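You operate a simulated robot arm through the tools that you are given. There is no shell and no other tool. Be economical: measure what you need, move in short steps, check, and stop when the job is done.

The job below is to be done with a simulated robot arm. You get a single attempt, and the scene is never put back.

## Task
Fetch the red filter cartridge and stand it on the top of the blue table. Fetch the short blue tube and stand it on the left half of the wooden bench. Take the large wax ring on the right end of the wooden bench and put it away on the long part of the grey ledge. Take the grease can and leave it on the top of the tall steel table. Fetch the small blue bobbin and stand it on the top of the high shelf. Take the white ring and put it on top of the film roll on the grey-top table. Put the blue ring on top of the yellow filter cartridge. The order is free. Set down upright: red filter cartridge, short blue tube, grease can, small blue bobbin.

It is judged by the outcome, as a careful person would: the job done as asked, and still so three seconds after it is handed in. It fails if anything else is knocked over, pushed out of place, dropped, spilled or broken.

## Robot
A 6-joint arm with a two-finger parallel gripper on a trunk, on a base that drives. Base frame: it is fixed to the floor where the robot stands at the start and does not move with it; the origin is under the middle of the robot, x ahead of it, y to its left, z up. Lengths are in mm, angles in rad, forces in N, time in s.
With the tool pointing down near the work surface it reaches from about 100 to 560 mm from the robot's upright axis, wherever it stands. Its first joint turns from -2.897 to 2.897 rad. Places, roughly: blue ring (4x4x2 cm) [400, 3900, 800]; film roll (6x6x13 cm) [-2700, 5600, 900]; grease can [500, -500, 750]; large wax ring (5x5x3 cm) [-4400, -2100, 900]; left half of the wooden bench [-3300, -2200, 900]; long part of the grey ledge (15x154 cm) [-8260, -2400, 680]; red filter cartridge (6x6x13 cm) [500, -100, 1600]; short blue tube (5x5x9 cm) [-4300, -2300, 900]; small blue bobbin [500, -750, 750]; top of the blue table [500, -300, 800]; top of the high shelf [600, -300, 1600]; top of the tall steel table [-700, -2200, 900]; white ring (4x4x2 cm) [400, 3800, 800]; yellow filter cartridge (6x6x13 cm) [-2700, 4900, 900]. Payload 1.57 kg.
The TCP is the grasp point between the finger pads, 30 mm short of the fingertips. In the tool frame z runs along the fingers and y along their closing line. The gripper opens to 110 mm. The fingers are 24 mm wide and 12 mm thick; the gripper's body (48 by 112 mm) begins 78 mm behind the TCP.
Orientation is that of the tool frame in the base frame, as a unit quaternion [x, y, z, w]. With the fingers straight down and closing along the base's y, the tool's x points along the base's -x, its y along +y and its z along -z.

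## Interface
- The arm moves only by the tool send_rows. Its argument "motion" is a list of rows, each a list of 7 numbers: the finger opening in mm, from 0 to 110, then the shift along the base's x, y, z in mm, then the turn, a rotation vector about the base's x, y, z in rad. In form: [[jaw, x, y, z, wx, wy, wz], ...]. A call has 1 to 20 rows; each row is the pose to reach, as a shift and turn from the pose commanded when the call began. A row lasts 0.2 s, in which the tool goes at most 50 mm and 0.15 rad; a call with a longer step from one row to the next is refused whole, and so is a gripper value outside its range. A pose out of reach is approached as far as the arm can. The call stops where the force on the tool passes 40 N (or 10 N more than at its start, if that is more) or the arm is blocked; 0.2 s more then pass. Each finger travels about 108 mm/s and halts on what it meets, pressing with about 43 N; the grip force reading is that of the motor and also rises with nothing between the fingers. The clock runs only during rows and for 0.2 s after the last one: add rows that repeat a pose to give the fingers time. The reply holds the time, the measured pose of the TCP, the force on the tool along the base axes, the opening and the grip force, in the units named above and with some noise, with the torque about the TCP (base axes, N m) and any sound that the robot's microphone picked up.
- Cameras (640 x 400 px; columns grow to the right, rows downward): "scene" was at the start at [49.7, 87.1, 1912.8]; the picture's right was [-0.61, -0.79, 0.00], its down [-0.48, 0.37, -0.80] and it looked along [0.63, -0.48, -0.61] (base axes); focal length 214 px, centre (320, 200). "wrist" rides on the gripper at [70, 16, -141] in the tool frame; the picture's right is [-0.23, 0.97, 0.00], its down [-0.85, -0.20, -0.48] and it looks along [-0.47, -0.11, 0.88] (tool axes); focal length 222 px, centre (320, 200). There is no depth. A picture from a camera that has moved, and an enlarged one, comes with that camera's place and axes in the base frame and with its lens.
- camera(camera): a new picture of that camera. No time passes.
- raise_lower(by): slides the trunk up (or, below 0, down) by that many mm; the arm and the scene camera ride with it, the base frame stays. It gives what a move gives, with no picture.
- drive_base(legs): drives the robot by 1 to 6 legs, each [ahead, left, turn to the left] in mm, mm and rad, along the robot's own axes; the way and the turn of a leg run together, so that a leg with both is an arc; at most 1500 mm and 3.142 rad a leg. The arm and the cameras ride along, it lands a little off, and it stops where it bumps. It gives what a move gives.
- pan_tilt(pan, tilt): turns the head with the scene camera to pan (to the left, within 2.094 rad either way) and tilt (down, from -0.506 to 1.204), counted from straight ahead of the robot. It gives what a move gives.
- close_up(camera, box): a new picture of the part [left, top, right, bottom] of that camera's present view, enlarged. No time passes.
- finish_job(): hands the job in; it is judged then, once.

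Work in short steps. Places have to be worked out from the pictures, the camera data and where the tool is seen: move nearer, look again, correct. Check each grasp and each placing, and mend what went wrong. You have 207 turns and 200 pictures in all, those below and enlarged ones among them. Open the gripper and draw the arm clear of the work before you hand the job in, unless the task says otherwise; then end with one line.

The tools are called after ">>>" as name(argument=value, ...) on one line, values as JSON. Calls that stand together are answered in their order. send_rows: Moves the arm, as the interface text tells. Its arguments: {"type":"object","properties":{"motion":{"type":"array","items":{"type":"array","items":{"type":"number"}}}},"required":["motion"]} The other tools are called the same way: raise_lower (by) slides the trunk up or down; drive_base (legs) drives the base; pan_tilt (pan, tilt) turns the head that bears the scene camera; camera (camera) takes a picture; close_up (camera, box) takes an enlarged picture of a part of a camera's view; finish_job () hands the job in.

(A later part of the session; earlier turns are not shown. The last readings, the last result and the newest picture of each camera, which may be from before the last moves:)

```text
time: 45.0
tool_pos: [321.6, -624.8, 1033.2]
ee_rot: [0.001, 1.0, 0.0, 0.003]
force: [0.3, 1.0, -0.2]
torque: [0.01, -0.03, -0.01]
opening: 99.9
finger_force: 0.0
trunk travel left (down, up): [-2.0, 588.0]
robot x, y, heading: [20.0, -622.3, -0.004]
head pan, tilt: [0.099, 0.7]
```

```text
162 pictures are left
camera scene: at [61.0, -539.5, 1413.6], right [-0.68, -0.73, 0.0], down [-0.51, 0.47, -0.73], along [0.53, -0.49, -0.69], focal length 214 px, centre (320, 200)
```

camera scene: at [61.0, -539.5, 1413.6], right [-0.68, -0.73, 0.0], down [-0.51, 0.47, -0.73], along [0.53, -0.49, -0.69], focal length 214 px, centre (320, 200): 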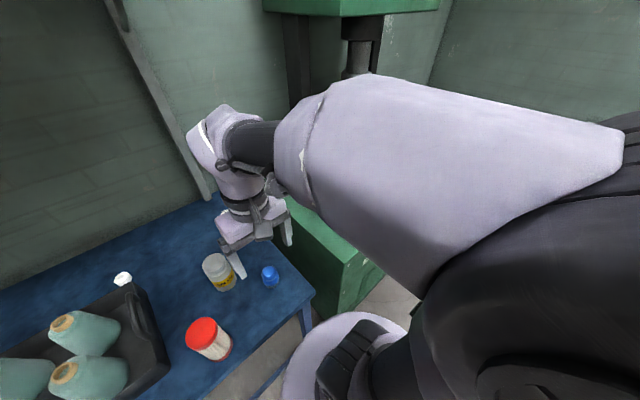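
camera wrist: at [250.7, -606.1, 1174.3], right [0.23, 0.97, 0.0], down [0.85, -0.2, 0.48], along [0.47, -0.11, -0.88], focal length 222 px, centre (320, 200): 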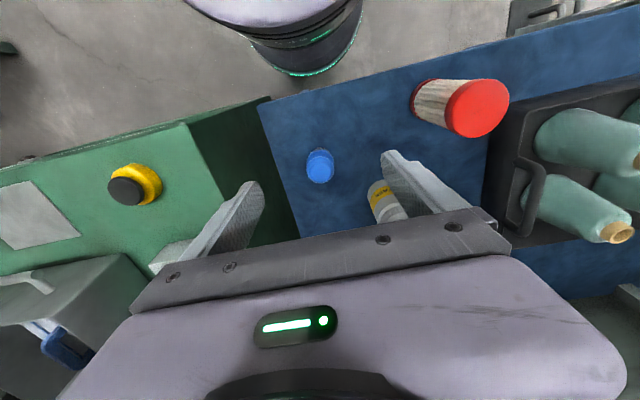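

The head is partly blocked by the folded arm; extending the arm frees it. Move the tool forward to x≈480 above the objects and look.

>>> send_rows(motion=[[100, 45, 0, 10, 0, 0, 0], [100, 90, 0, 20, 0, 0, 0], [100, 135, 0, 20, 0, 0, 0], [100, 165, 0, 20, 0, 0, 0], [100, 165, 0, 20, 0, 0, 0]])

>>> camera(camera="wrist")

>>> camera(camera="scene")

```text
time: 46.2
tool_pos: [487.3, -624.3, 1054.9]
ee_rot: [0.0, 1.0, -0.001, 0.003]
force: [-0.4, 0.9, -0.2]
torque: [0.02, -0.03, 0.01]
opening: 100.2
finger_force: 0.0
trunk travel left (down, up): [-2.0, 588.0]
robot x, y, heading: [17.6, -624.5, -0.003]
head pan, tilt: [0.099, 0.7]
```

```text
161 pictures are left
camera wrist: at [415.8, -606.2, 1195.4], right [0.23, 0.97, 0.0], down [0.85, -0.2, 0.48], along [0.47, -0.11, -0.87], focal length 222 px, centre (320, 200)
```

wrist: 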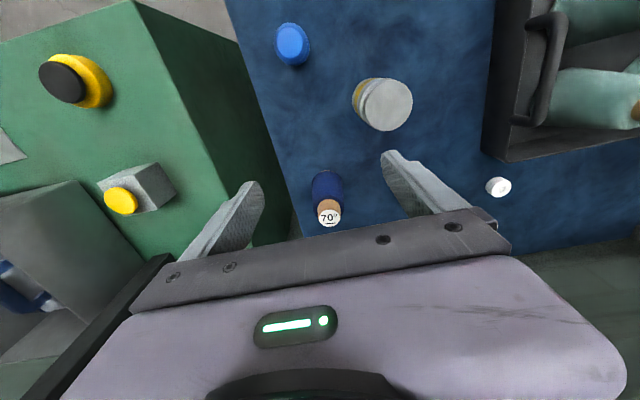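

```text
160 pictures are left
camera scene: at [85.0, -475.1, 1418.5], right [0.1, -1.0, 0.0], down [-0.64, -0.06, -0.76], along [0.76, 0.08, -0.64], focal length 214 px, centre (320, 200)
```

scene: 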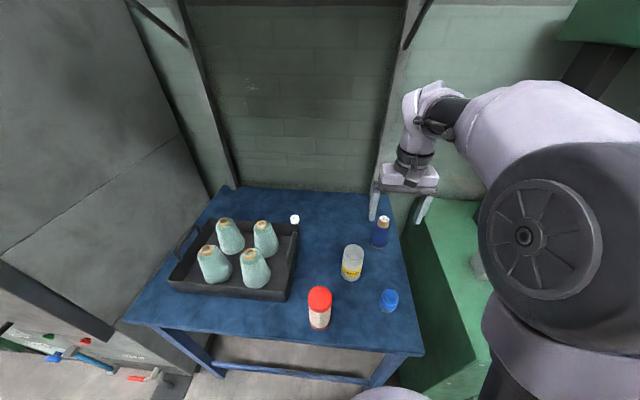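

Bobbin at ≈(585,-635), top ≈925. I tilt the tool forward 0.3 rad (closing line stays along y) and go over it.

>>> send_rows(motion=[[100, 30, -4, -10, 0, -0.1, 0], [100, 60, -8, -25, 0, -0.2, 0], [100, 85, -11, -45, 0, -0.3, 0], [100, 98, -11, -60, 0, -0.3, 0], [100, 98, -11, -65, 0, -0.3, 0]])

>>> camera(camera="wrist")

>>> close_up(camera="scene", box=[330, 130, 490, 270])

```text
time: 47.4
tool_pos: [585.0, -633.7, 990.0]
ee_rot: [0.001, 0.988, -0.001, 0.153]
force: [0.1, 0.3, 0.5]
torque: [0.0, -0.01, 0.01]
opening: 100.2
finger_force: 0.0
trunk travel left (down, up): [-2.0, 588.0]
robot x, y, heading: [22.2, -623.5, -0.0]
head pan, tilt: [0.099, 0.7]
```

```text
159 pictures are left
camera wrist: at [475.8, -616.6, 1102.5], right [0.22, 0.97, 0.07], down [0.67, -0.2, 0.71], along [0.71, -0.11, -0.7], focal length 222 px, centre (320, 200)
```

wrist: 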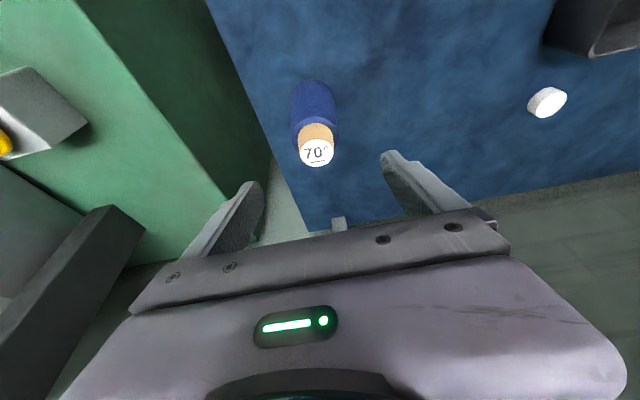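

```text
2.86 times, centred on (410, 200) of scene
camera zoom: at [85.1, -475.1, 1418.5], right [0.1, -1.0, 0.0], down [-0.64, -0.06, -0.76], along [0.76, 0.08, -0.64], focal length 613 px, centre (63, 200)
```

zoom: 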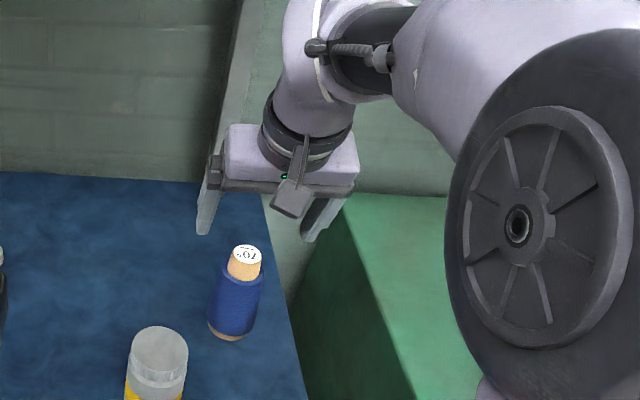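

Bobbin centre ≈(588,-632). Descend to TCP z≈880 and check.

>>> send_rows(motion=[[100, 3, 2, -40, 0, 0, 0], [100, 3, 2, -75, 0, 0, 0], [100, 3, 2, -100, 0, 0, 0], [100, 3, 2, -111, 0, 0, 0]])

>>> camera(camera="wrist")

>>> close_up(camera="scene", box=[330, 150, 490, 290])

```text
time: 48.4
tool_pos: [587.6, -631.2, 879.3]
ee_rot: [0.0, 0.988, 0.0, 0.153]
force: [-0.9, -0.8, 0.1]
torque: [0.0, 0.05, -0.01]
opening: 99.9
finger_force: 0.0
trunk travel left (down, up): [-2.0, 588.0]
robot x, y, heading: [19.8, -625.3, 0.001]
head pan, tilt: [0.099, 0.7]
```

```text
157 pictures are left
camera wrist: at [477.8, -614.6, 991.4], right [0.22, 0.97, 0.07], down [0.67, -0.2, 0.71], along [0.71, -0.11, -0.7], focal length 222 px, centre (320, 200)
```

wrist: 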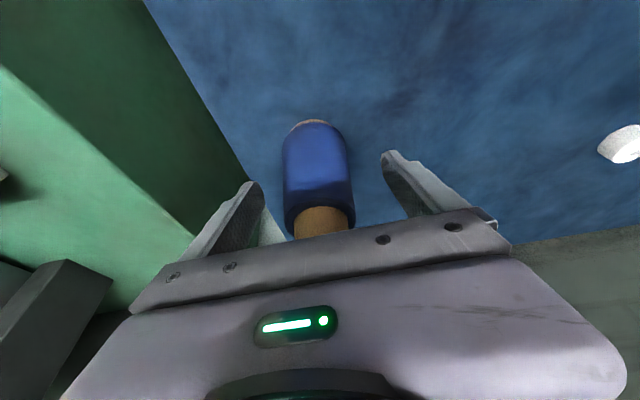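

```text
2.86 times, centred on (410, 220) of scene
camera zoom: at [85.0, -475.1, 1418.5], right [0.1, -1.0, 0.0], down [-0.64, -0.06, -0.76], along [0.76, 0.08, -0.64], focal length 613 px, centre (63, 143)
```

zoom: 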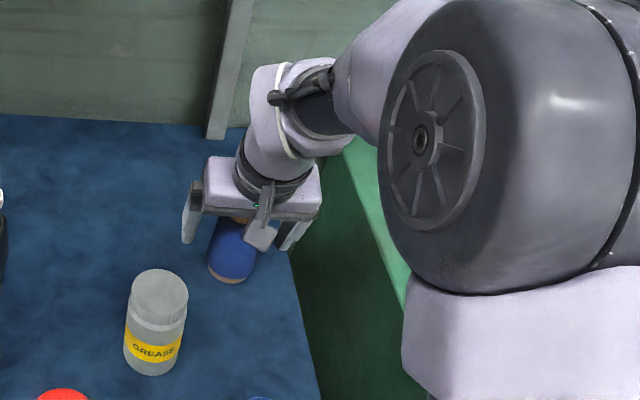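

Aligned. Close on the bobbin, then lift a little.

>>> send_rows(motion=[[80, 0, 0, 0, 0, 0, 0], [60, 0, 0, 0, 0, 0, 0], [40, 0, 0, 0, 0, 0, 0], [30, 0, 0, 0, 0, 0, 0], [30, 0, 0, 0, 0, 0, 0]])

>>> send_rows(motion=[[30, 0, 0, 25, 0, 0, 0], [30, 0, 0, 60, 0, 0, 0], [30, -5, 0, 100, 0, 0, 0], [30, -30, 0, 125, 0, 0, 0], [30, -30, 0, 125, 0, 0, 0]])

>>> camera(camera="wrist")

>>> camera(camera="scene")

```text
time: 49.6
tool_pos: [587.4, -632.1, 878.7]
ee_rot: [0.001, 0.988, -0.001, 0.153]
force: [-0.4, 0.1, -0.4]
torque: [0.04, 0.02, 0.0]
opening: 53.8
finger_force: 42.8
trunk travel left (down, up): [-2.0, 588.0]
robot x, y, heading: [17.4, -627.0, -0.004]
head pan, tilt: [0.099, 0.7]
```

```text
time: 50.8
tool_pos: [554.8, -632.3, 1004.1]
ee_rot: [0.0, 0.988, 0.0, 0.152]
force: [0.0, -0.1, -1.0]
torque: [-0.01, 0.0, 0.0]
opening: 53.6
finger_force: 43.0
trunk travel left (down, up): [-2.0, 588.0]
robot x, y, heading: [20.7, -623.1, -0.003]
head pan, tilt: [0.099, 0.7]
```

```text
155 pictures are left
camera wrist: at [446.2, -614.8, 1117.1], right [0.22, 0.97, 0.07], down [0.67, -0.2, 0.71], along [0.71, -0.11, -0.7], focal length 222 px, centre (320, 200)
```

wrist: 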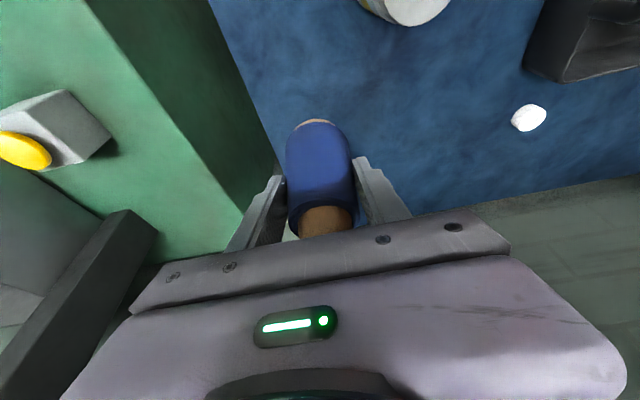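

```text
154 pictures are left
camera scene: at [84.8, -475.1, 1418.5], right [0.1, -1.0, 0.0], down [-0.64, -0.06, -0.77], along [0.76, 0.08, -0.64], focal length 214 px, centre (320, 200)
```

scene: 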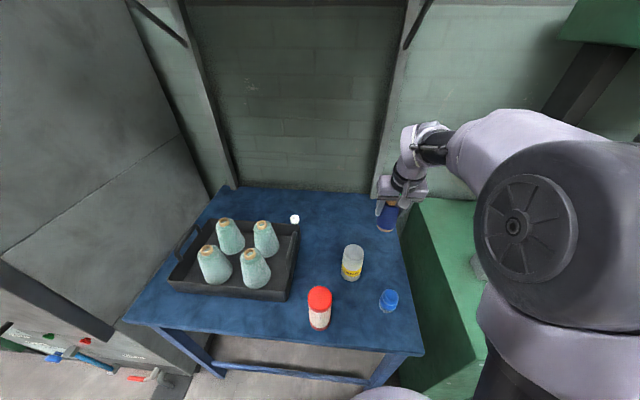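

Bobbin held upright (bottom 79 mm below TCP). Retract from under the shelf, then raise the trunk.

>>> send_rows(motion=[[30, -45, 0, 10, 0, 0, 0], [30, -90, 0, 15, 0, 0, 0], [30, -135, 0, 15, 0, 0, 0], [30, -180, 0, 15, 0, 0, 0], [30, -225, 0, 15, 0, 0, 0], [30, -245, 0, 15, 0, 0, 0], [30, -245, 0, 15, 0, 0, 0]])

>>> raise_lower(by=400)

>>> raise_lower(by=185)

>>> camera(camera="wrist")

```text
time: 52.4
tool_pos: [310.7, -633.0, 1017.8]
ee_rot: [0.0, 0.988, -0.001, 0.153]
force: [0.2, -0.9, -0.9]
torque: [0.0, 0.0, 0.0]
opening: 53.7
finger_force: 42.8
trunk travel left (down, up): [-2.0, 588.0]
robot x, y, heading: [17.5, -619.8, -0.004]
head pan, tilt: [0.099, 0.7]
```

```text
time: 56.2
tool_pos: [312.5, -633.5, 1418.0]
ee_rot: [0.0, 0.988, -0.001, 0.153]
force: [-0.4, 0.0, -1.3]
torque: [-0.02, 0.04, 0.0]
opening: 53.6
finger_force: 43.6
trunk travel left (down, up): [-402.0, 188.0]
robot x, y, heading: [20.2, -625.2, -0.004]
head pan, tilt: [0.099, 0.7]
```

```text
time: 58.2
tool_pos: [312.6, -631.8, 1603.1]
ee_rot: [0.001, 0.988, 0.0, 0.153]
force: [0.1, 0.2, -1.8]
torque: [-0.03, -0.02, 0.04]
opening: 53.6
finger_force: 42.8
trunk travel left (down, up): [-587.0, 3.0]
robot x, y, heading: [20.5, -623.4, -0.0]
head pan, tilt: [0.099, 0.7]
```

```text
153 pictures are left
camera wrist: at [202.7, -615.4, 1715.9], right [0.22, 0.97, 0.07], down [0.67, -0.2, 0.71], along [0.71, -0.11, -0.7], focal length 222 px, centre (320, 200)
```

wrist: 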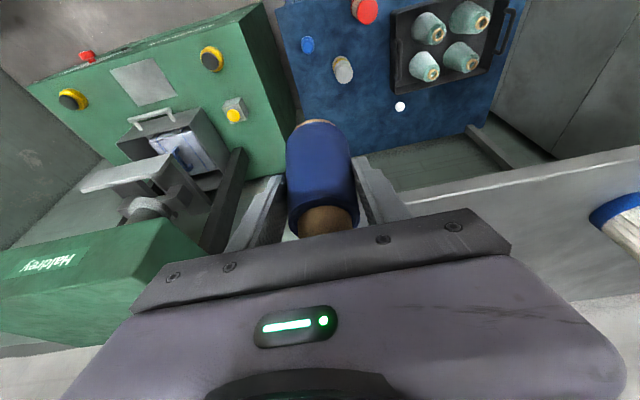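

Shelf front edge ≈ x 390. Raise the arm and shift left to y≈-500, then look at the shelf.

>>> send_rows(motion=[[30, 0, 30, 30, 0, 0, 0], [30, 0, 60, 60, 0, 0, 0], [30, 0, 90, 90, 0, 0, 0], [30, 0, 120, 105, 0, 0, 0], [30, 0, 130, 105, 0, 0, 0]])

>>> camera(camera="wrist")

>>> camera(camera="scene")

```text
time: 59.5
tool_pos: [311.1, -502.7, 1708.9]
ee_rot: [-0.001, 0.988, -0.001, 0.153]
force: [-0.1, 0.1, -0.6]
torque: [-0.01, 0.0, -0.04]
opening: 53.7
finger_force: 43.5
trunk travel left (down, up): [-587.0, 3.0]
robot x, y, heading: [23.2, -623.0, -0.001]
head pan, tilt: [0.099, 0.7]
```

```text
152 pictures are left
camera wrist: at [201.9, -484.3, 1821.6], right [0.22, 0.97, 0.07], down [0.67, -0.2, 0.71], along [0.71, -0.11, -0.7], focal length 222 px, centre (320, 200)
```

wrist: 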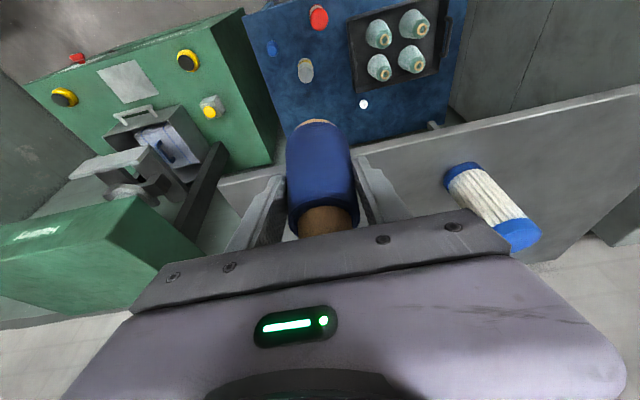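

```text
151 pictures are left
camera scene: at [87.4, -470.5, 2010.6], right [0.15, -0.99, 0.0], down [-0.57, -0.09, -0.81], along [0.81, 0.12, -0.58], focal length 214 px, centre (320, 200)
```

scene: 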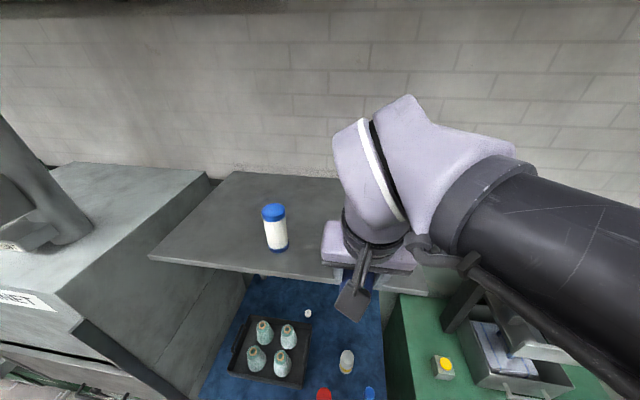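

Shelf spans y down to -666 and the blue cartridge is at (488,-296). I move to (471,-500) and descend to just above the shelf top (≈1560).

>>> send_rows(motion=[[30, 45, 0, 0, 0, 0, 0], [30, 90, 0, 0, 0, 0, 0], [30, 135, 0, 0, 0, 0, 0], [30, 160, 0, -15, 0, 0, 0], [30, 160, 0, -40, 0, 0, 0], [30, 160, 0, -55, 0, 0, 0]])

>>> send_rows(motion=[[30, 0, 0, -4, 0, 0, 0], [30, 0, 0, -7, 0, 0, 0], [30, 0, 0, -10, 0, 0, 0], [30, 0, 0, -13, 0, 0, 0], [30, 0, 0, -15, 0, 0, 0], [30, 0, 0, -17, 0, 0, 0], [30, 0, 0, -19, 0, 0, 0], [30, 0, 0, -21, 0, 0, 0], [30, 0, 0, -23, 0, 0, 0]])

>>> close_up(camera="scene", box=[230, 140, 430, 290])

```text
time: 60.9
tool_pos: [473.2, -502.4, 1651.8]
ee_rot: [0.0, 0.988, -0.001, 0.153]
force: [-0.2, 0.2, -1.6]
torque: [0.02, 0.04, -0.01]
opening: 53.4
finger_force: 42.6
trunk travel left (down, up): [-587.0, 3.0]
robot x, y, heading: [18.3, -622.3, -0.001]
head pan, tilt: [0.099, 0.7]
```

```text
time: 62.5
tool_pos: [471.7, -503.8, 1637.7]
ee_rot: [0.0, 0.987, 0.002, 0.159]
force: [-3.0, 0.2, 15.2]
torque: [0.0, 0.53, 0.03]
opening: 53.5
finger_force: 43.0
trunk travel left (down, up): [-587.0, 3.0]
robot x, y, heading: [20.2, -620.6, -0.005]
head pan, tilt: [0.099, 0.7]
stopped in row 8: the force on the tool passed its limit at 42 N (the readings are from after the stop); the commanded pose is now the measured one
```

```text
2.67 times, centred on (330, 215) of scene
camera zoom: at [82.4, -475.7, 2003.6], right [0.1, -1.0, 0.0], down [-0.64, -0.06, -0.77], along [0.76, 0.08, -0.64], focal length 572 px, centre (293, 160)
```

zoom: 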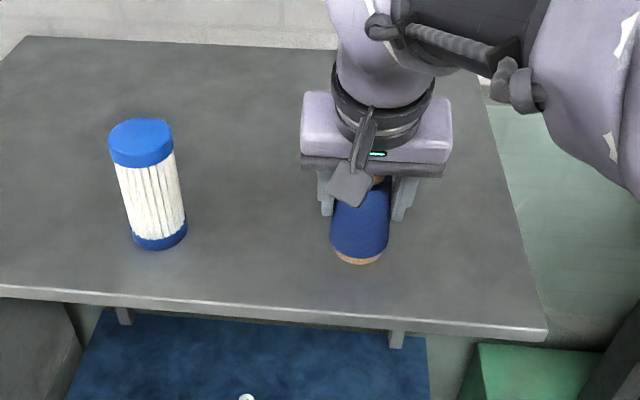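

Standing on the shelf. Open and withdraw upward.

>>> send_rows(motion=[[60, 0, 0, 1, 0, 0, 0], [80, 0, 0, 1, 0, 0, 0], [100, 0, 0, 1, 0, 0, 0], [100, 0, 0, 1, 0, 0, 0], [100, -5, 0, 40, 0, 0, 0], [100, -15, 0, 75, 0, 0, 0], [100, -30, 0, 105, 0, 0, 0], [100, -70, 0, 110, 0, 0, 0], [100, -115, 0, 110, 0, 0, 0], [100, -160, 0, 110, 0, 0, 0]])

>>> camera(camera="scene")

```text
time: 64.7
tool_pos: [309.7, -505.2, 1746.3]
ee_rot: [0.0, 0.988, 0.0, 0.158]
force: [-0.3, 0.5, -0.3]
torque: [-0.01, -0.07, 0.01]
opening: 99.9
finger_force: 0.0
trunk travel left (down, up): [-587.0, 3.0]
robot x, y, heading: [17.8, -621.6, -0.002]
head pan, tilt: [0.099, 0.7]
```

```text
149 pictures are left
camera scene: at [76.0, -518.6, 2004.9], right [-0.4, -0.92, 0.0], down [-0.58, 0.25, -0.78], along [0.71, -0.31, -0.63], focal length 214 px, centre (320, 200)
```

scene: 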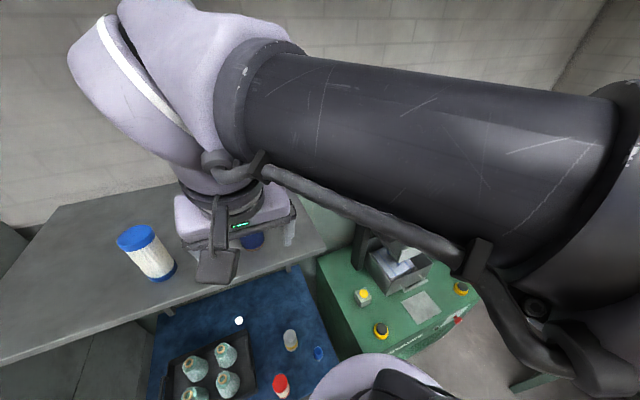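

Bobbin is on the shelf. Now the grease can: lower the trunk, bring the tool vertical over it at ≈(478,-542).

>>> raise_lower(by=-400)

>>> raise_lower(by=-180)

>>> send_rows(motion=[[100, 40, -10, -30, 0, 0.1, 0], [100, 80, -20, -70, 0, 0.2, 0], [100, 120, -30, -105, 0, 0.3, 0], [100, 155, -37, -130, 0, 0.3, 0], [100, 155, -37, -140, 0, 0.31, 0]])

>>> camera(camera="wrist")

>>> camera(camera="scene")

```text
time: 68.5
tool_pos: [314.0, -502.4, 1347.7]
ee_rot: [0.0, 0.987, 0.0, 0.158]
force: [-0.8, -0.1, 0.1]
torque: [0.02, 0.01, -0.02]
opening: 100.0
finger_force: 0.0
trunk travel left (down, up): [-187.0, 403.0]
robot x, y, heading: [20.6, -625.6, -0.0]
head pan, tilt: [0.099, 0.7]
```

```text
time: 70.5
tool_pos: [312.3, -503.2, 1167.5]
ee_rot: [0.0, 0.988, -0.001, 0.157]
force: [-0.3, 0.3, -0.3]
torque: [0.0, 0.06, -0.02]
opening: 99.7
finger_force: 0.1
trunk travel left (down, up): [-7.0, 583.0]
robot x, y, heading: [18.4, -625.3, -0.002]
head pan, tilt: [0.099, 0.7]
```

```text
refused: row 1 steps farther than a row can; nothing moved
```

```text
148 pictures are left
camera wrist: at [203.0, -485.8, 1279.1], right [0.22, 0.97, 0.07], down [0.66, -0.2, 0.72], along [0.72, -0.11, -0.69], focal length 222 px, centre (320, 200)
```

wrist: 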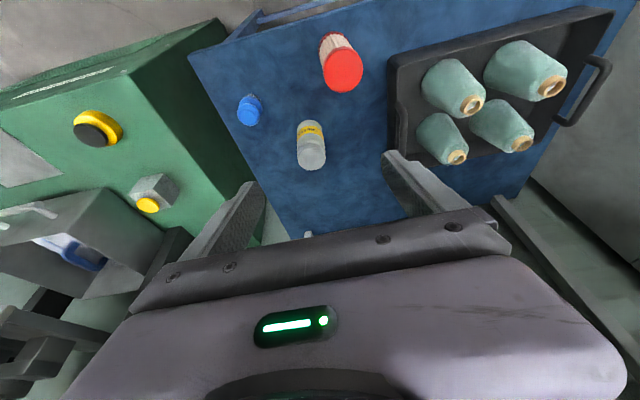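

```text
147 pictures are left
camera scene: at [79.2, -517.2, 1425.2], right [-0.39, -0.92, 0.0], down [-0.58, 0.25, -0.78], along [0.71, -0.31, -0.63], focal length 214 px, centre (320, 200)
```

scene: 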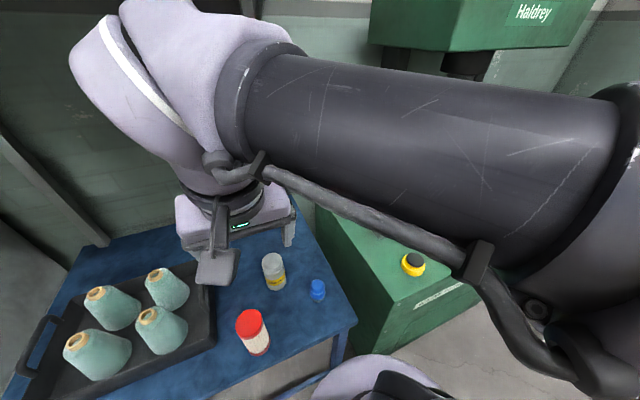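

Can ≈(465,-532). Smaller steps this time.

>>> send_rows(motion=[[100, 35, -6, -20, 0, 0.1, 0], [100, 70, -12, -50, 0, 0.2, 0], [100, 105, -20, -80, 0, 0.3, 0], [100, 140, -26, -110, 0, 0.31, 0], [100, 152, -30, -135, 0, 0.31, 0]])

>>> camera(camera="wrist")

>>> camera(camera="scene")

```text
time: 71.7
tool_pos: [467.2, -531.8, 1032.1]
ee_rot: [0.0, 1.0, 0.001, 0.003]
force: [0.2, 0.2, 0.7]
torque: [0.03, 0.01, 0.01]
opening: 99.9
finger_force: 0.0
trunk travel left (down, up): [-7.0, 583.0]
robot x, y, heading: [16.9, -621.2, -0.0]
head pan, tilt: [0.099, 0.7]
```

```text
146 pictures are left
camera wrist: at [395.4, -515.7, 1172.6], right [0.23, 0.97, 0.0], down [0.85, -0.2, 0.48], along [0.47, -0.11, -0.88], focal length 222 px, centre (320, 200)
```

wrist: 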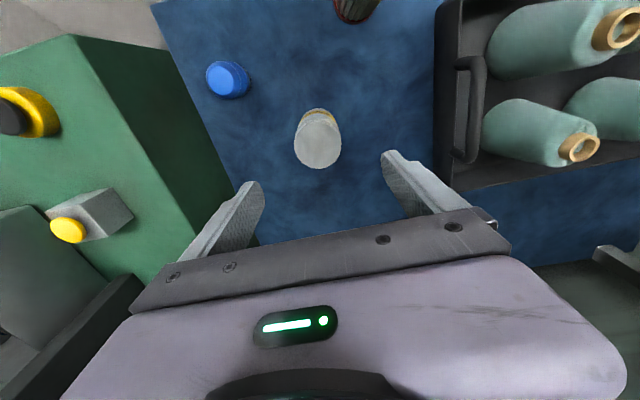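

```text
145 pictures are left
camera scene: at [85.2, -475.1, 1423.5], right [0.1, -1.0, 0.0], down [-0.64, -0.06, -0.76], along [0.76, 0.08, -0.64], focal length 214 px, centre (320, 200)
```

scene: 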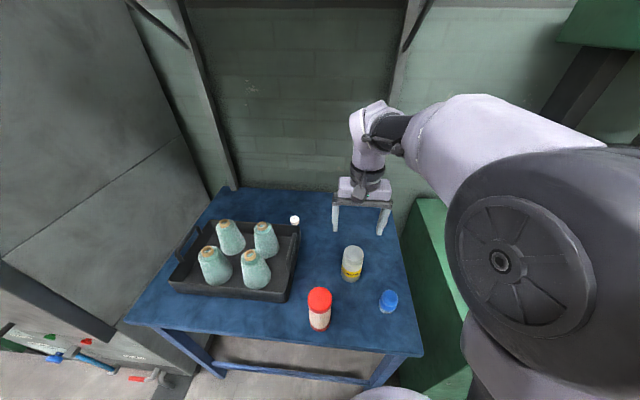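

Aligned within a few mm. Descend and grip at z≈856.

>>> send_rows(motion=[[100, -4, -2, -45, 0, 0, 0], [100, -4, -2, -90, 0, 0, 0], [100, -4, -2, -135, 0, 0, 0], [100, -4, -2, -175, 0, 0, 0], [100, -4, -2, -175, 0, 0, 0]])

>>> camera(camera="wrist")

>>> close_up(camera="scene", box=[280, 170, 440, 310])

```text
time: 72.9
tool_pos: [460.3, -534.3, 856.2]
ee_rot: [0.0, 1.0, 0.001, 0.002]
force: [-0.6, -0.4, 0.4]
torque: [-0.01, 0.02, -0.02]
opening: 99.8
finger_force: 0.0
trunk travel left (down, up): [-7.0, 583.0]
robot x, y, heading: [18.4, -622.9, 0.0]
head pan, tilt: [0.099, 0.7]
```

```text
144 pictures are left
camera wrist: at [390.5, -516.8, 996.4], right [0.23, 0.97, 0.0], down [0.85, -0.2, 0.48], along [0.47, -0.11, -0.88], focal length 222 px, centre (320, 200)
```

wrist: 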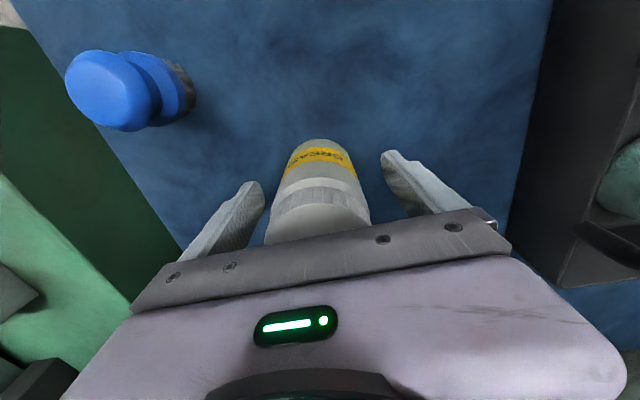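

```text
2.86 times, centred on (360, 240) of scene
camera zoom: at [85.2, -475.0, 1423.5], right [0.1, -1.0, 0.0], down [-0.64, -0.06, -0.76], along [0.76, 0.08, -0.64], focal length 613 px, centre (206, 86)
```

zoom: 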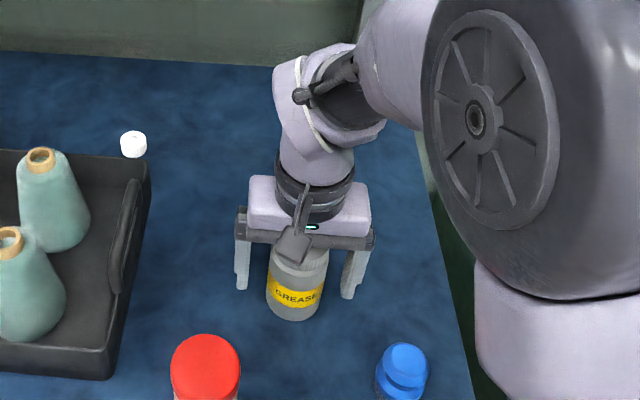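

Straddling the can well. Close, lift and retract.

>>> send_rows(motion=[[80, 0, 0, 0, 0, 0, 0], [60, 0, 0, 0, 0, 0, 0], [45, 0, 0, 0, 0, 0, 0], [40, 0, 0, 0, 0, 0, 0], [40, 0, 0, 0, 0, 0, 0]])

>>> send_rows(motion=[[40, 0, 0, 30, 0, 0, 0], [40, 0, 0, 75, 0, 0, 0], [40, 0, -10, 120, 0, 0, 0], [40, -20, -30, 160, 0, 0, 0], [40, -60, -50, 180, 0, 0, 0], [40, -100, -70, 180, 0, 0, 0], [40, -140, -80, 180, 0, 0, 0], [40, -170, -90, 180, 0, 0, 0], [40, -170, -90, 180, 0, 0, 0]])

>>> camera(camera="wrist")

```text
time: 74.1
tool_pos: [460.9, -534.1, 856.7]
ee_rot: [0.0, 1.0, 0.001, 0.002]
force: [-0.1, -1.9, 0.0]
torque: [-0.19, -0.02, 0.0]
opening: 59.8
finger_force: 43.7
trunk travel left (down, up): [-7.0, 583.0]
robot x, y, heading: [19.2, -623.6, 0.001]
head pan, tilt: [0.099, 0.7]
```

```text
time: 76.1
tool_pos: [291.1, -625.0, 1037.1]
ee_rot: [0.001, 1.0, 0.001, 0.003]
force: [0.4, 0.7, -4.0]
torque: [0.02, -0.02, 0.01]
opening: 59.5
finger_force: 43.0
trunk travel left (down, up): [-7.0, 583.0]
robot x, y, heading: [21.1, -627.1, 0.004]
head pan, tilt: [0.099, 0.7]
```

```text
142 pictures are left
camera wrist: at [220.7, -608.8, 1177.7], right [0.23, 0.97, 0.0], down [0.85, -0.2, 0.48], along [0.47, -0.11, -0.88], focal length 222 px, centre (320, 200)
```

wrist: 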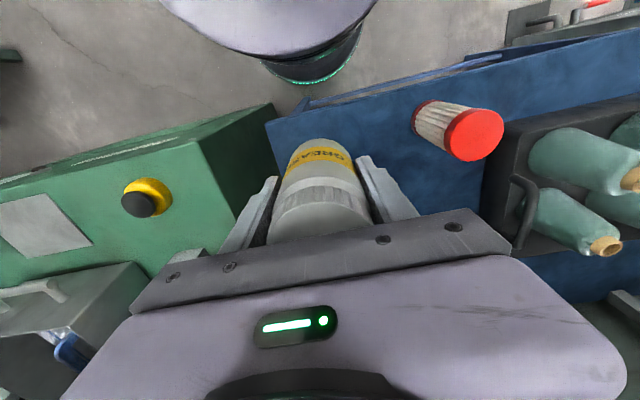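

Can held. Back off, turn right to face the steel table side and look.

>>> drive_base(legs=[[-400, 0, 0], [0, 0, -1.571], [400, -320, 0]])

>>> raise_lower(by=150)

>>> pan_tilt(pan=0.3, tilt=0.45)

>>> camera(camera="scene")

>>> camera(camera="wrist")

```text
time: 85.0
tool_pos: [-702.6, -1294.1, 1037.2]
ee_rot: [0.711, 0.703, -0.001, 0.002]
force: [0.5, -0.3, -4.2]
torque: [0.02, 0.0, -0.02]
opening: 59.8
finger_force: 43.5
trunk travel left (down, up): [-7.0, 583.0]
robot x, y, heading: [-697.7, -1023.0, -1.583]
head pan, tilt: [0.099, 0.7]
```

```text
time: 86.8
tool_pos: [-703.1, -1293.8, 1186.6]
ee_rot: [0.711, 0.703, -0.002, 0.002]
force: [0.2, 0.0, -4.1]
torque: [0.01, 0.02, -0.01]
opening: 59.5
finger_force: 43.0
trunk travel left (down, up): [-157.0, 433.0]
robot x, y, heading: [-696.4, -1021.3, -1.586]
head pan, tilt: [0.099, 0.7]
```

```text
time: 87.6
tool_pos: [-702.7, -1294.5, 1186.9]
ee_rot: [0.71, 0.704, -0.001, 0.003]
force: [-0.1, -0.3, -4.6]
torque: [0.03, 0.0, -0.01]
opening: 59.6
finger_force: 43.1
trunk travel left (down, up): [-157.0, 433.0]
robot x, y, heading: [-697.8, -1020.9, -1.583]
head pan, tilt: [0.3, 0.45]
```

```text
141 pictures are left
camera scene: at [-529.7, -1092.1, 1595.6], right [-0.96, -0.28, 0.0], down [-0.12, 0.42, -0.9], along [0.26, -0.86, -0.44], focal length 214 px, centre (320, 200)
```

scene: 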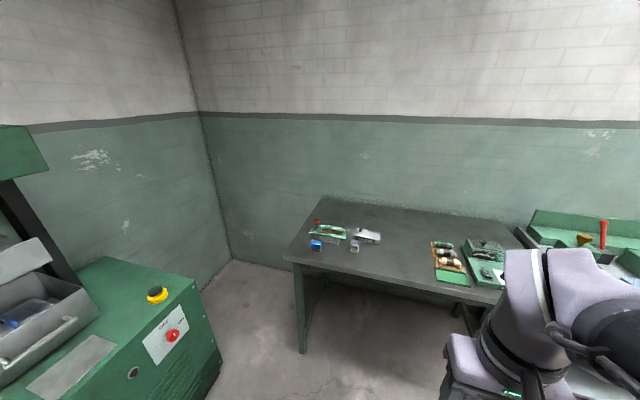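

```text
140 pictures are left
camera wrist: at [-685.6, -1223.1, 1327.7], right [0.97, -0.24, 0.0], down [-0.21, -0.85, 0.48], along [-0.11, -0.47, -0.88], focal length 222 px, centre (320, 200)
```

wrist: 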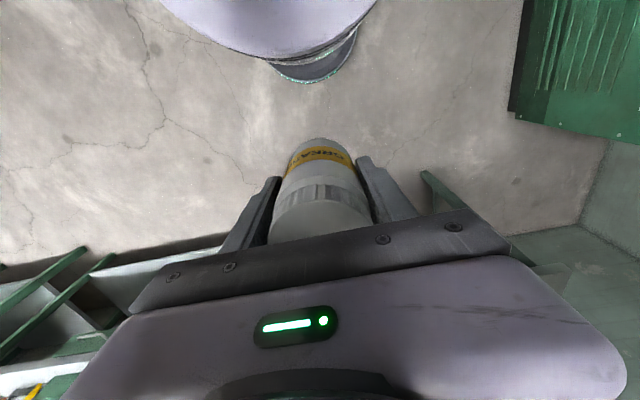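

The dark steel table's front edge is ≈ y -1810; free space at its middle ≈(-640,-1930). Drive up to it.

>>> drive_base(legs=[[470, 57, 0.013]])

>>> send_rows(motion=[[40, 0, -45, 0, 0, 0, 0], [40, 0, -90, 0, 0, 0, 0], [40, 0, -135, 0, 0, 0, 0], [40, 0, -135, 0, 0, 0, 0]])

>>> camera(camera="scene")

>>> camera(camera="wrist")

```text
time: 90.4
tool_pos: [-648.2, -1760.6, 1186.8]
ee_rot: [0.71, 0.705, -0.001, 0.002]
force: [-0.2, 0.0, -4.4]
torque: [0.04, -0.02, 0.03]
opening: 59.5
finger_force: 43.3
trunk travel left (down, up): [-157.0, 433.0]
robot x, y, heading: [-646.3, -1492.9, -1.578]
head pan, tilt: [0.3, 0.45]
```

```text
time: 91.4
tool_pos: [-646.5, -1896.5, 1188.0]
ee_rot: [0.709, 0.705, -0.002, 0.003]
force: [-0.3, -0.3, -4.2]
torque: [0.02, -0.02, 0.0]
opening: 59.2
finger_force: 43.4
trunk travel left (down, up): [-157.0, 433.0]
robot x, y, heading: [-644.9, -1487.4, -1.578]
head pan, tilt: [0.3, 0.45]
```

```text
139 pictures are left
camera scene: at [-476.2, -1557.1, 1595.7], right [-0.96, -0.29, 0.0], down [-0.13, 0.42, -0.9], along [0.26, -0.86, -0.43], focal length 214 px, centre (320, 200)
```

scene: 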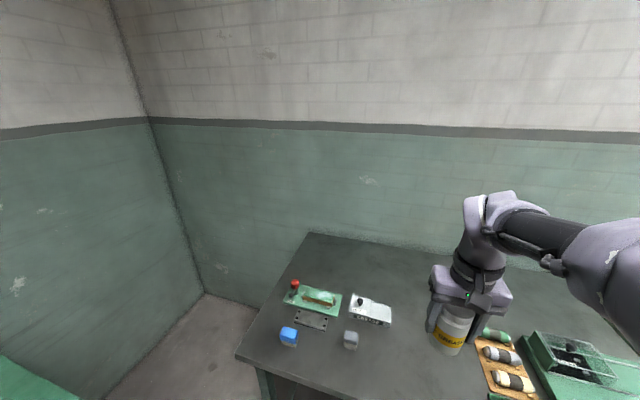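

```text
138 pictures are left
camera wrist: at [-630.3, -1824.4, 1328.2], right [0.97, -0.23, 0.0], down [-0.2, -0.85, 0.48], along [-0.11, -0.47, -0.88], focal length 222 px, centre (320, 200)
```

wrist: 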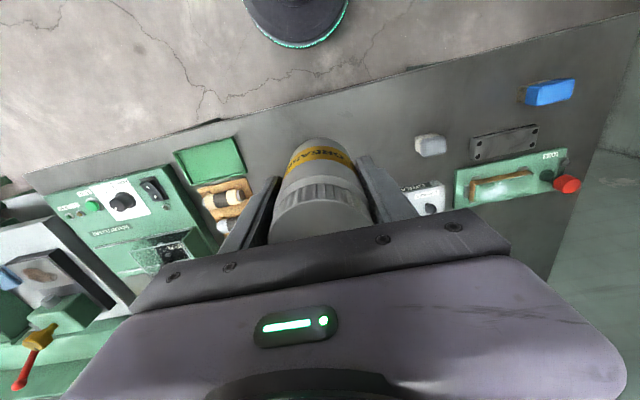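

Spot below is clear. Move 25 mm deeper and descend toward the top.

>>> send_rows(motion=[[40, 0, -25, -20, 0, 0, 0], [40, 0, -25, -65, 0, 0, 0], [40, 0, -25, -110, 0, 0, 0], [40, 0, -25, -150, 0, 0, 0], [40, 0, -25, -175, 0, 0, 0], [40, 0, -25, -175, 0, 0, 0]])

>>> camera(camera="scene")

>>> camera(camera="wrist")

```text
time: 92.8
tool_pos: [-647.3, -1920.6, 1013.1]
ee_rot: [0.709, 0.706, -0.001, 0.001]
force: [-0.5, 0.2, -4.3]
torque: [-0.01, 0.0, 0.0]
opening: 59.3
finger_force: 43.1
trunk travel left (down, up): [-157.0, 433.0]
robot x, y, heading: [-641.2, -1492.4, -1.58]
head pan, tilt: [0.3, 0.45]
```

```text
137 pictures are left
camera scene: at [-476.2, -1557.6, 1595.7], right [-0.96, -0.29, 0.0], down [-0.13, 0.42, -0.9], along [0.26, -0.86, -0.44], focal length 214 px, centre (320, 200)
```

scene: 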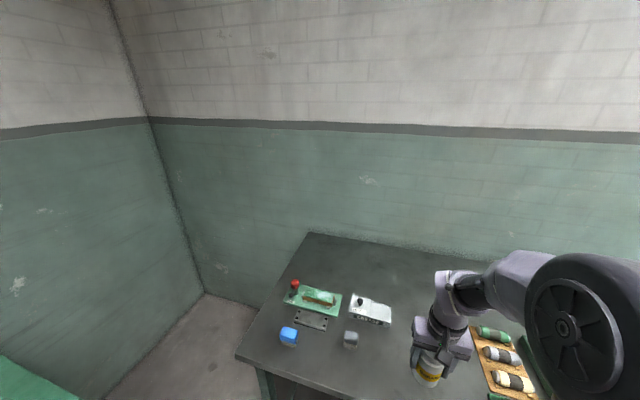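

```text
136 pictures are left
camera wrist: at [-631.1, -1848.9, 1152.6], right [0.97, -0.23, 0.0], down [-0.2, -0.85, 0.48], along [-0.11, -0.47, -0.88], focal length 222 px, centre (320, 200)
```

wrist: 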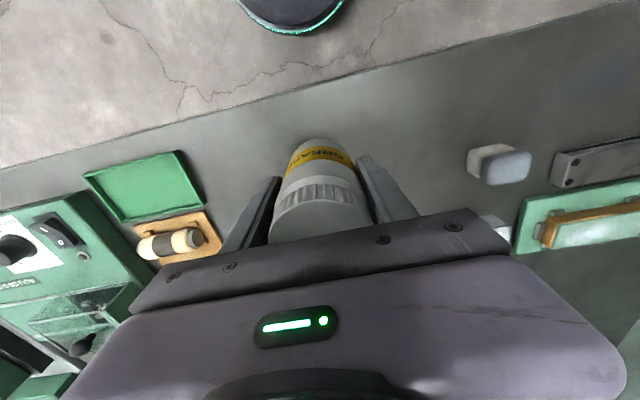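

Clear on both sides. Slow descent until contact.

>>> send_rows(motion=[[40, 0, 0, -10, 0, 0, 0], [40, 0, 0, -18, 0, 0, 0], [40, 0, 0, -22, 0, 0, 0], [40, 0, 0, -26, 0, 0, 0], [40, 0, 0, -30, 0, 0, 0], [40, 0, 0, -33, 0, 0, 0], [40, 0, 0, -36, 0, 0, 0], [40, 0, 0, -39, 0, 0, 0], [40, 0, 0, -42, 0, 0, 0], [40, 0, 0, -45, 0, 0, 0], [40, 0, 0, -48, 0, 0, 0], [40, 0, 0, -51, 0, 0, 0], [40, 0, 0, -54, 0, 0, 0], [40, 0, 0, -57, 0, 0, 0], [40, 0, 0, -60, 0, 0, 0], [40, 0, 0, -63, 0, 0, 0], [40, 0, 0, -66, 0, 0, 0], [40, 0, 0, -69, 0, 0, 0], [40, 0, 0, -72, 0, 0, 0], [40, 0, 0, -75, 0, 0, 0]])

```text
time: 97.0
tool_pos: [-647.5, -1920.0, 939.9]
ee_rot: [0.709, 0.706, -0.004, 0.006]
force: [1.1, -1.1, 31.8]
torque: [0.13, -0.24, 0.07]
opening: 59.5
finger_force: 43.5
trunk travel left (down, up): [-157.0, 433.0]
robot x, y, heading: [-644.1, -1487.8, -1.576]
head pan, tilt: [0.3, 0.45]
```

Contact: can stands (table ≈ z 883). Relieve, open, lift and view.

>>> send_rows(motion=[[40, 0, 0, 2, 0, 0, 0], [60, 0, 0, 2, 0, 0, 0], [80, 0, 0, 2, 0, 0, 0], [95, 0, 0, 2, 0, 0, 0], [95, 0, 0, 2, 0, 0, 0], [95, 0, 0, 45, 0, 0, 0], [95, 0, 0, 90, 0, 0, 0], [95, 0, 0, 135, 0, 0, 0], [95, 0, 40, 160, 0, 0, 0], [95, 0, 85, 160, 0, 0, 0], [95, 0, 130, 160, 0, 0, 0]])

>>> camera(camera="wrist")

>>> camera(camera="scene")

```text
time: 99.4
tool_pos: [-647.6, -1789.5, 1098.5]
ee_rot: [0.709, 0.705, -0.003, 0.002]
force: [-0.7, 0.4, -1.6]
torque: [-0.01, 0.01, 0.03]
opening: 94.8
finger_force: 0.1
trunk travel left (down, up): [-157.0, 433.0]
robot x, y, heading: [-644.2, -1489.5, -1.579]
head pan, tilt: [0.3, 0.45]
```

```text
135 pictures are left
camera wrist: at [-631.6, -1717.9, 1238.4], right [0.97, -0.23, 0.0], down [-0.2, -0.85, 0.48], along [-0.11, -0.47, -0.88], focal length 222 px, centre (320, 200)
```

wrist: 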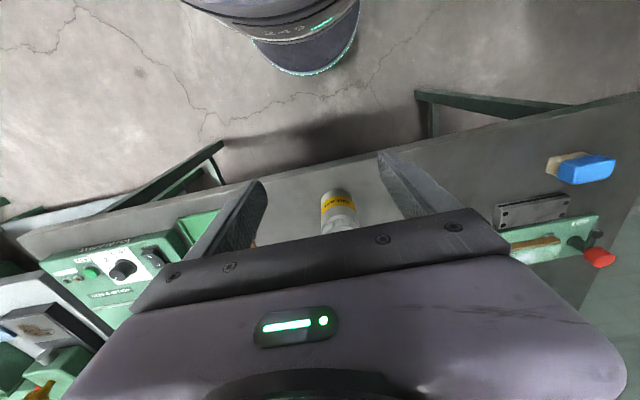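

```text
134 pictures are left
camera scene: at [-476.2, -1556.2, 1595.8], right [-0.96, -0.29, 0.0], down [-0.13, 0.42, -0.9], along [0.26, -0.86, -0.43], focal length 214 px, centre (320, 200)
```

scene: 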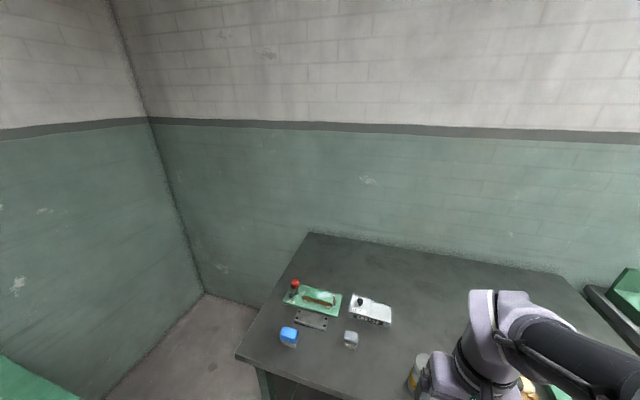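

Can is standing on the steel table. Now go toward the wooden bench: back off, slide right along the room, and look.

>>> drive_base(legs=[[-350, 0, 0], [0, -1400, 0]])

>>> pan_tilt(pan=-0.5, tilt=0.3)

>>> camera(camera="scene")

>>> camera(camera="wrist")

```text
time: 108.2
tool_pos: [-2055.0, -1433.5, 1097.2]
ee_rot: [0.709, 0.705, -0.001, 0.003]
force: [-1.4, 0.1, -0.9]
torque: [0.0, -0.02, -0.02]
opening: 94.8
finger_force: 0.0
trunk travel left (down, up): [-157.0, 433.0]
robot x, y, heading: [-2049.9, -1128.3, -1.577]
head pan, tilt: [0.3, 0.45]
```

```text
time: 109.4
tool_pos: [-2055.1, -1433.1, 1098.4]
ee_rot: [0.709, 0.705, -0.002, 0.002]
force: [-0.2, -0.3, 0.0]
torque: [-0.01, 0.0, 0.03]
opening: 95.2
finger_force: 0.0
trunk travel left (down, up): [-157.0, 433.0]
robot x, y, heading: [-2048.2, -1129.8, -1.578]
head pan, tilt: [-0.499, 0.3]
```

```text
133 pictures are left
camera scene: at [-1954.1, -1193.4, 1609.6], right [-0.87, 0.49, 0.0], down [0.14, 0.26, -0.96], along [-0.46, -0.84, -0.3], focal length 214 px, centre (320, 200)
```

scene: 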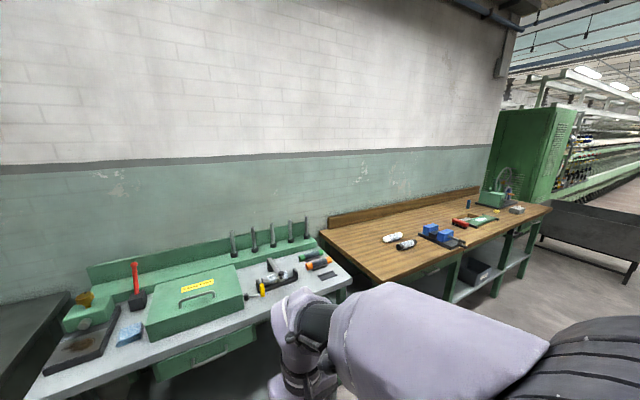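

```text
132 pictures are left
camera wrist: at [-2038.0, -1361.6, 1238.2], right [0.97, -0.23, 0.0], down [-0.21, -0.85, 0.48], along [-0.11, -0.47, -0.88], focal length 222 px, centre (320, 200)
```

wrist: 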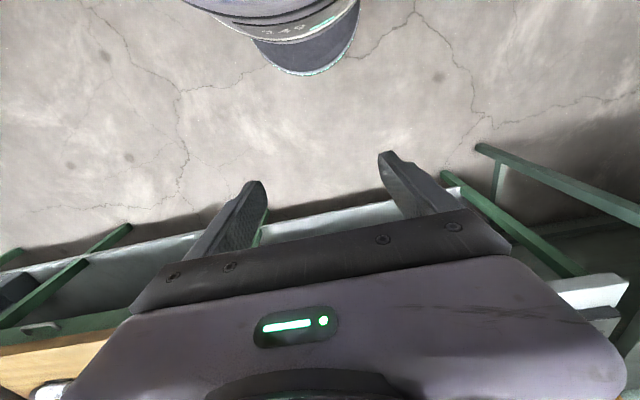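

The wooden bench spans x≈-2650…-4890 with front y≈-1840. Slide on to its right end and look.

>>> drive_base(legs=[[0, -1200, 0], [0, -1000, 0]])

>>> pan_tilt(pan=0.1, tilt=0.5)

>>> camera(camera="scene")

```text
time: 120.3
tool_pos: [-4263.2, -1402.2, 1097.6]
ee_rot: [0.713, 0.701, -0.002, 0.003]
force: [0.4, 0.4, 0.2]
torque: [0.02, -0.01, 0.01]
opening: 95.0
finger_force: 0.2
trunk travel left (down, up): [-157.0, 433.0]
robot x, y, heading: [-4254.9, -1097.9, -1.588]
head pan, tilt: [-0.499, 0.3]
```

```text
time: 121.3
tool_pos: [-4263.6, -1402.0, 1097.8]
ee_rot: [0.712, 0.702, -0.001, 0.003]
force: [-0.5, 0.1, 0.5]
torque: [0.02, 0.04, 0.01]
opening: 95.2
finger_force: 0.0
trunk travel left (down, up): [-157.0, 433.0]
robot x, y, heading: [-4255.9, -1098.3, -1.587]
head pan, tilt: [0.099, 0.499]
```

```text
131 pictures are left
camera scene: at [-4107.2, -1173.0, 1591.3], right [-1.0, -0.08, 0.0], down [-0.04, 0.48, -0.88], along [0.07, -0.88, -0.48], focal length 214 px, centre (320, 200)
```

scene: 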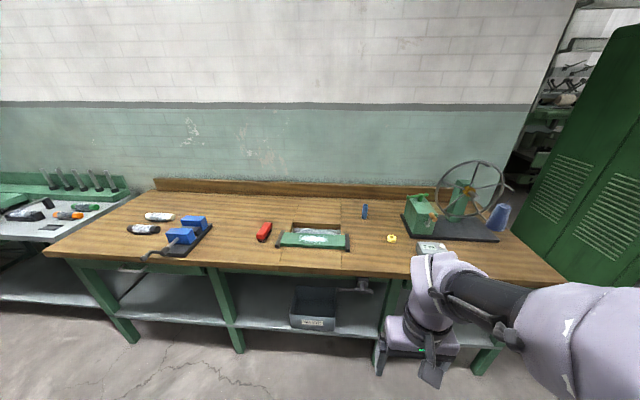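

>>> close_up(camera="scene", box=[240, 170, 520, 300])

>>> close_up(camera="scene", box=[40, 170, 300, 300])

```text
2.29 times, centred on (380, 235) of scene
camera zoom: at [-4107.2, -1173.0, 1591.3], right [-1.0, -0.08, 0.0], down [-0.04, 0.48, -0.88], along [0.07, -0.88, -0.48], focal length 490 px, centre (183, 120)
```

zoom: 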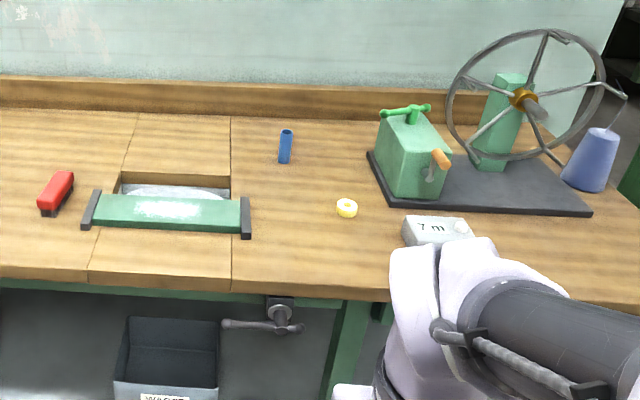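

```text
2.46 times, centred on (170, 235) of scene
camera zoom: at [-4107.2, -1173.0, 1591.3], right [-1.0, -0.08, 0.0], down [-0.04, 0.48, -0.88], along [0.07, -0.88, -0.48], focal length 528 px, centre (689, 114)
```

zoom: 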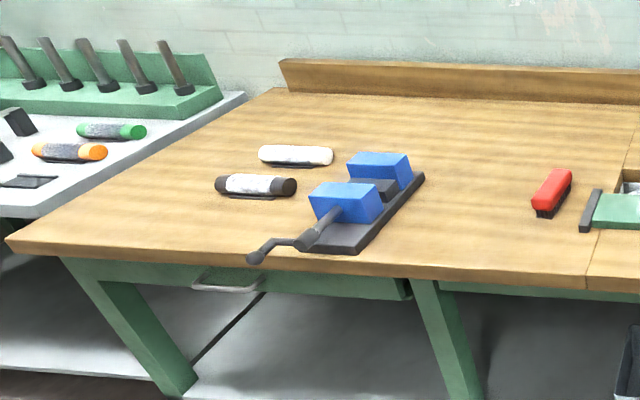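

Tube is the blue cylinder at ≈(-4287,-2268); the wax ring is at ≈(-4406,-2078). The tube is deep on the bench, so I drive close and will use a forward-tilted tool.

>>> drive_base(legs=[[485, -20, 0.016]])

>>> send_rows(motion=[[100, 0, -30, 0, -0.12, 0, 0], [100, 0, -60, 0, -0.24, 0, 0], [100, 0, -90, 0, -0.36, 0, 0], [100, 0, -120, 0, -0.48, 0, 0], [100, 0, -150, 0, -0.6, 0, 0], [100, 0, -180, 0, -0.7, 0, 0], [100, 0, -210, 0, -0.8, 0, 0]])

>>> camera(camera="wrist")

>>> camera(camera="scene")

```text
time: 124.2
tool_pos: [-4283.6, -1886.6, 1097.0]
ee_rot: [0.707, 0.707, -0.001, 0.001]
force: [-0.4, -0.4, 0.2]
torque: [0.01, -0.01, 0.0]
opening: 95.0
finger_force: 0.2
trunk travel left (down, up): [-157.0, 433.0]
robot x, y, heading: [-4281.1, -1585.6, -1.573]
head pan, tilt: [0.099, 0.499]
```

```text
time: 125.8
tool_pos: [-4283.1, -2097.9, 1096.8]
ee_rot: [0.65, 0.651, -0.277, 0.279]
force: [-0.5, 0.7, -0.6]
torque: [0.04, 0.04, -0.04]
opening: 100.0
finger_force: 0.0
out of reach, approached as far as the arm can: row 6
trunk travel left (down, up): [-157.0, 433.0]
robot x, y, heading: [-4282.0, -1580.1, -1.574]
head pan, tilt: [0.099, 0.499]
```

```text
128 pictures are left
camera wrist: at [-4267.1, -1946.4, 1143.6], right [0.97, -0.16, 0.16], down [-0.2, -0.25, 0.95], along [-0.11, -0.96, -0.27], focal length 222 px, centre (320, 200)
```

wrist: 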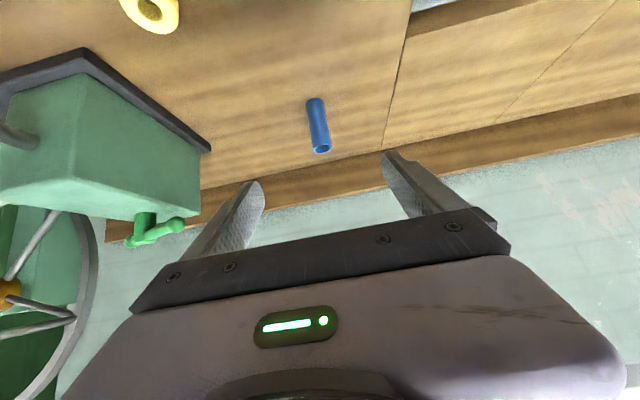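

```text
127 pictures are left
camera scene: at [-4130.6, -1655.4, 1591.1], right [-1.0, -0.1, 0.0], down [-0.05, 0.48, -0.88], along [0.09, -0.87, -0.48], focal length 214 px, centre (320, 200)
```

scene: 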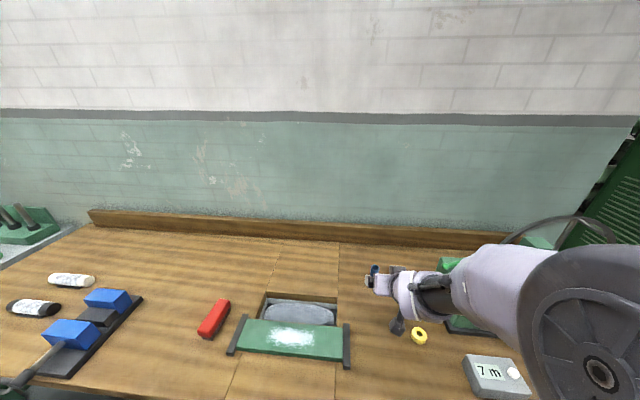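

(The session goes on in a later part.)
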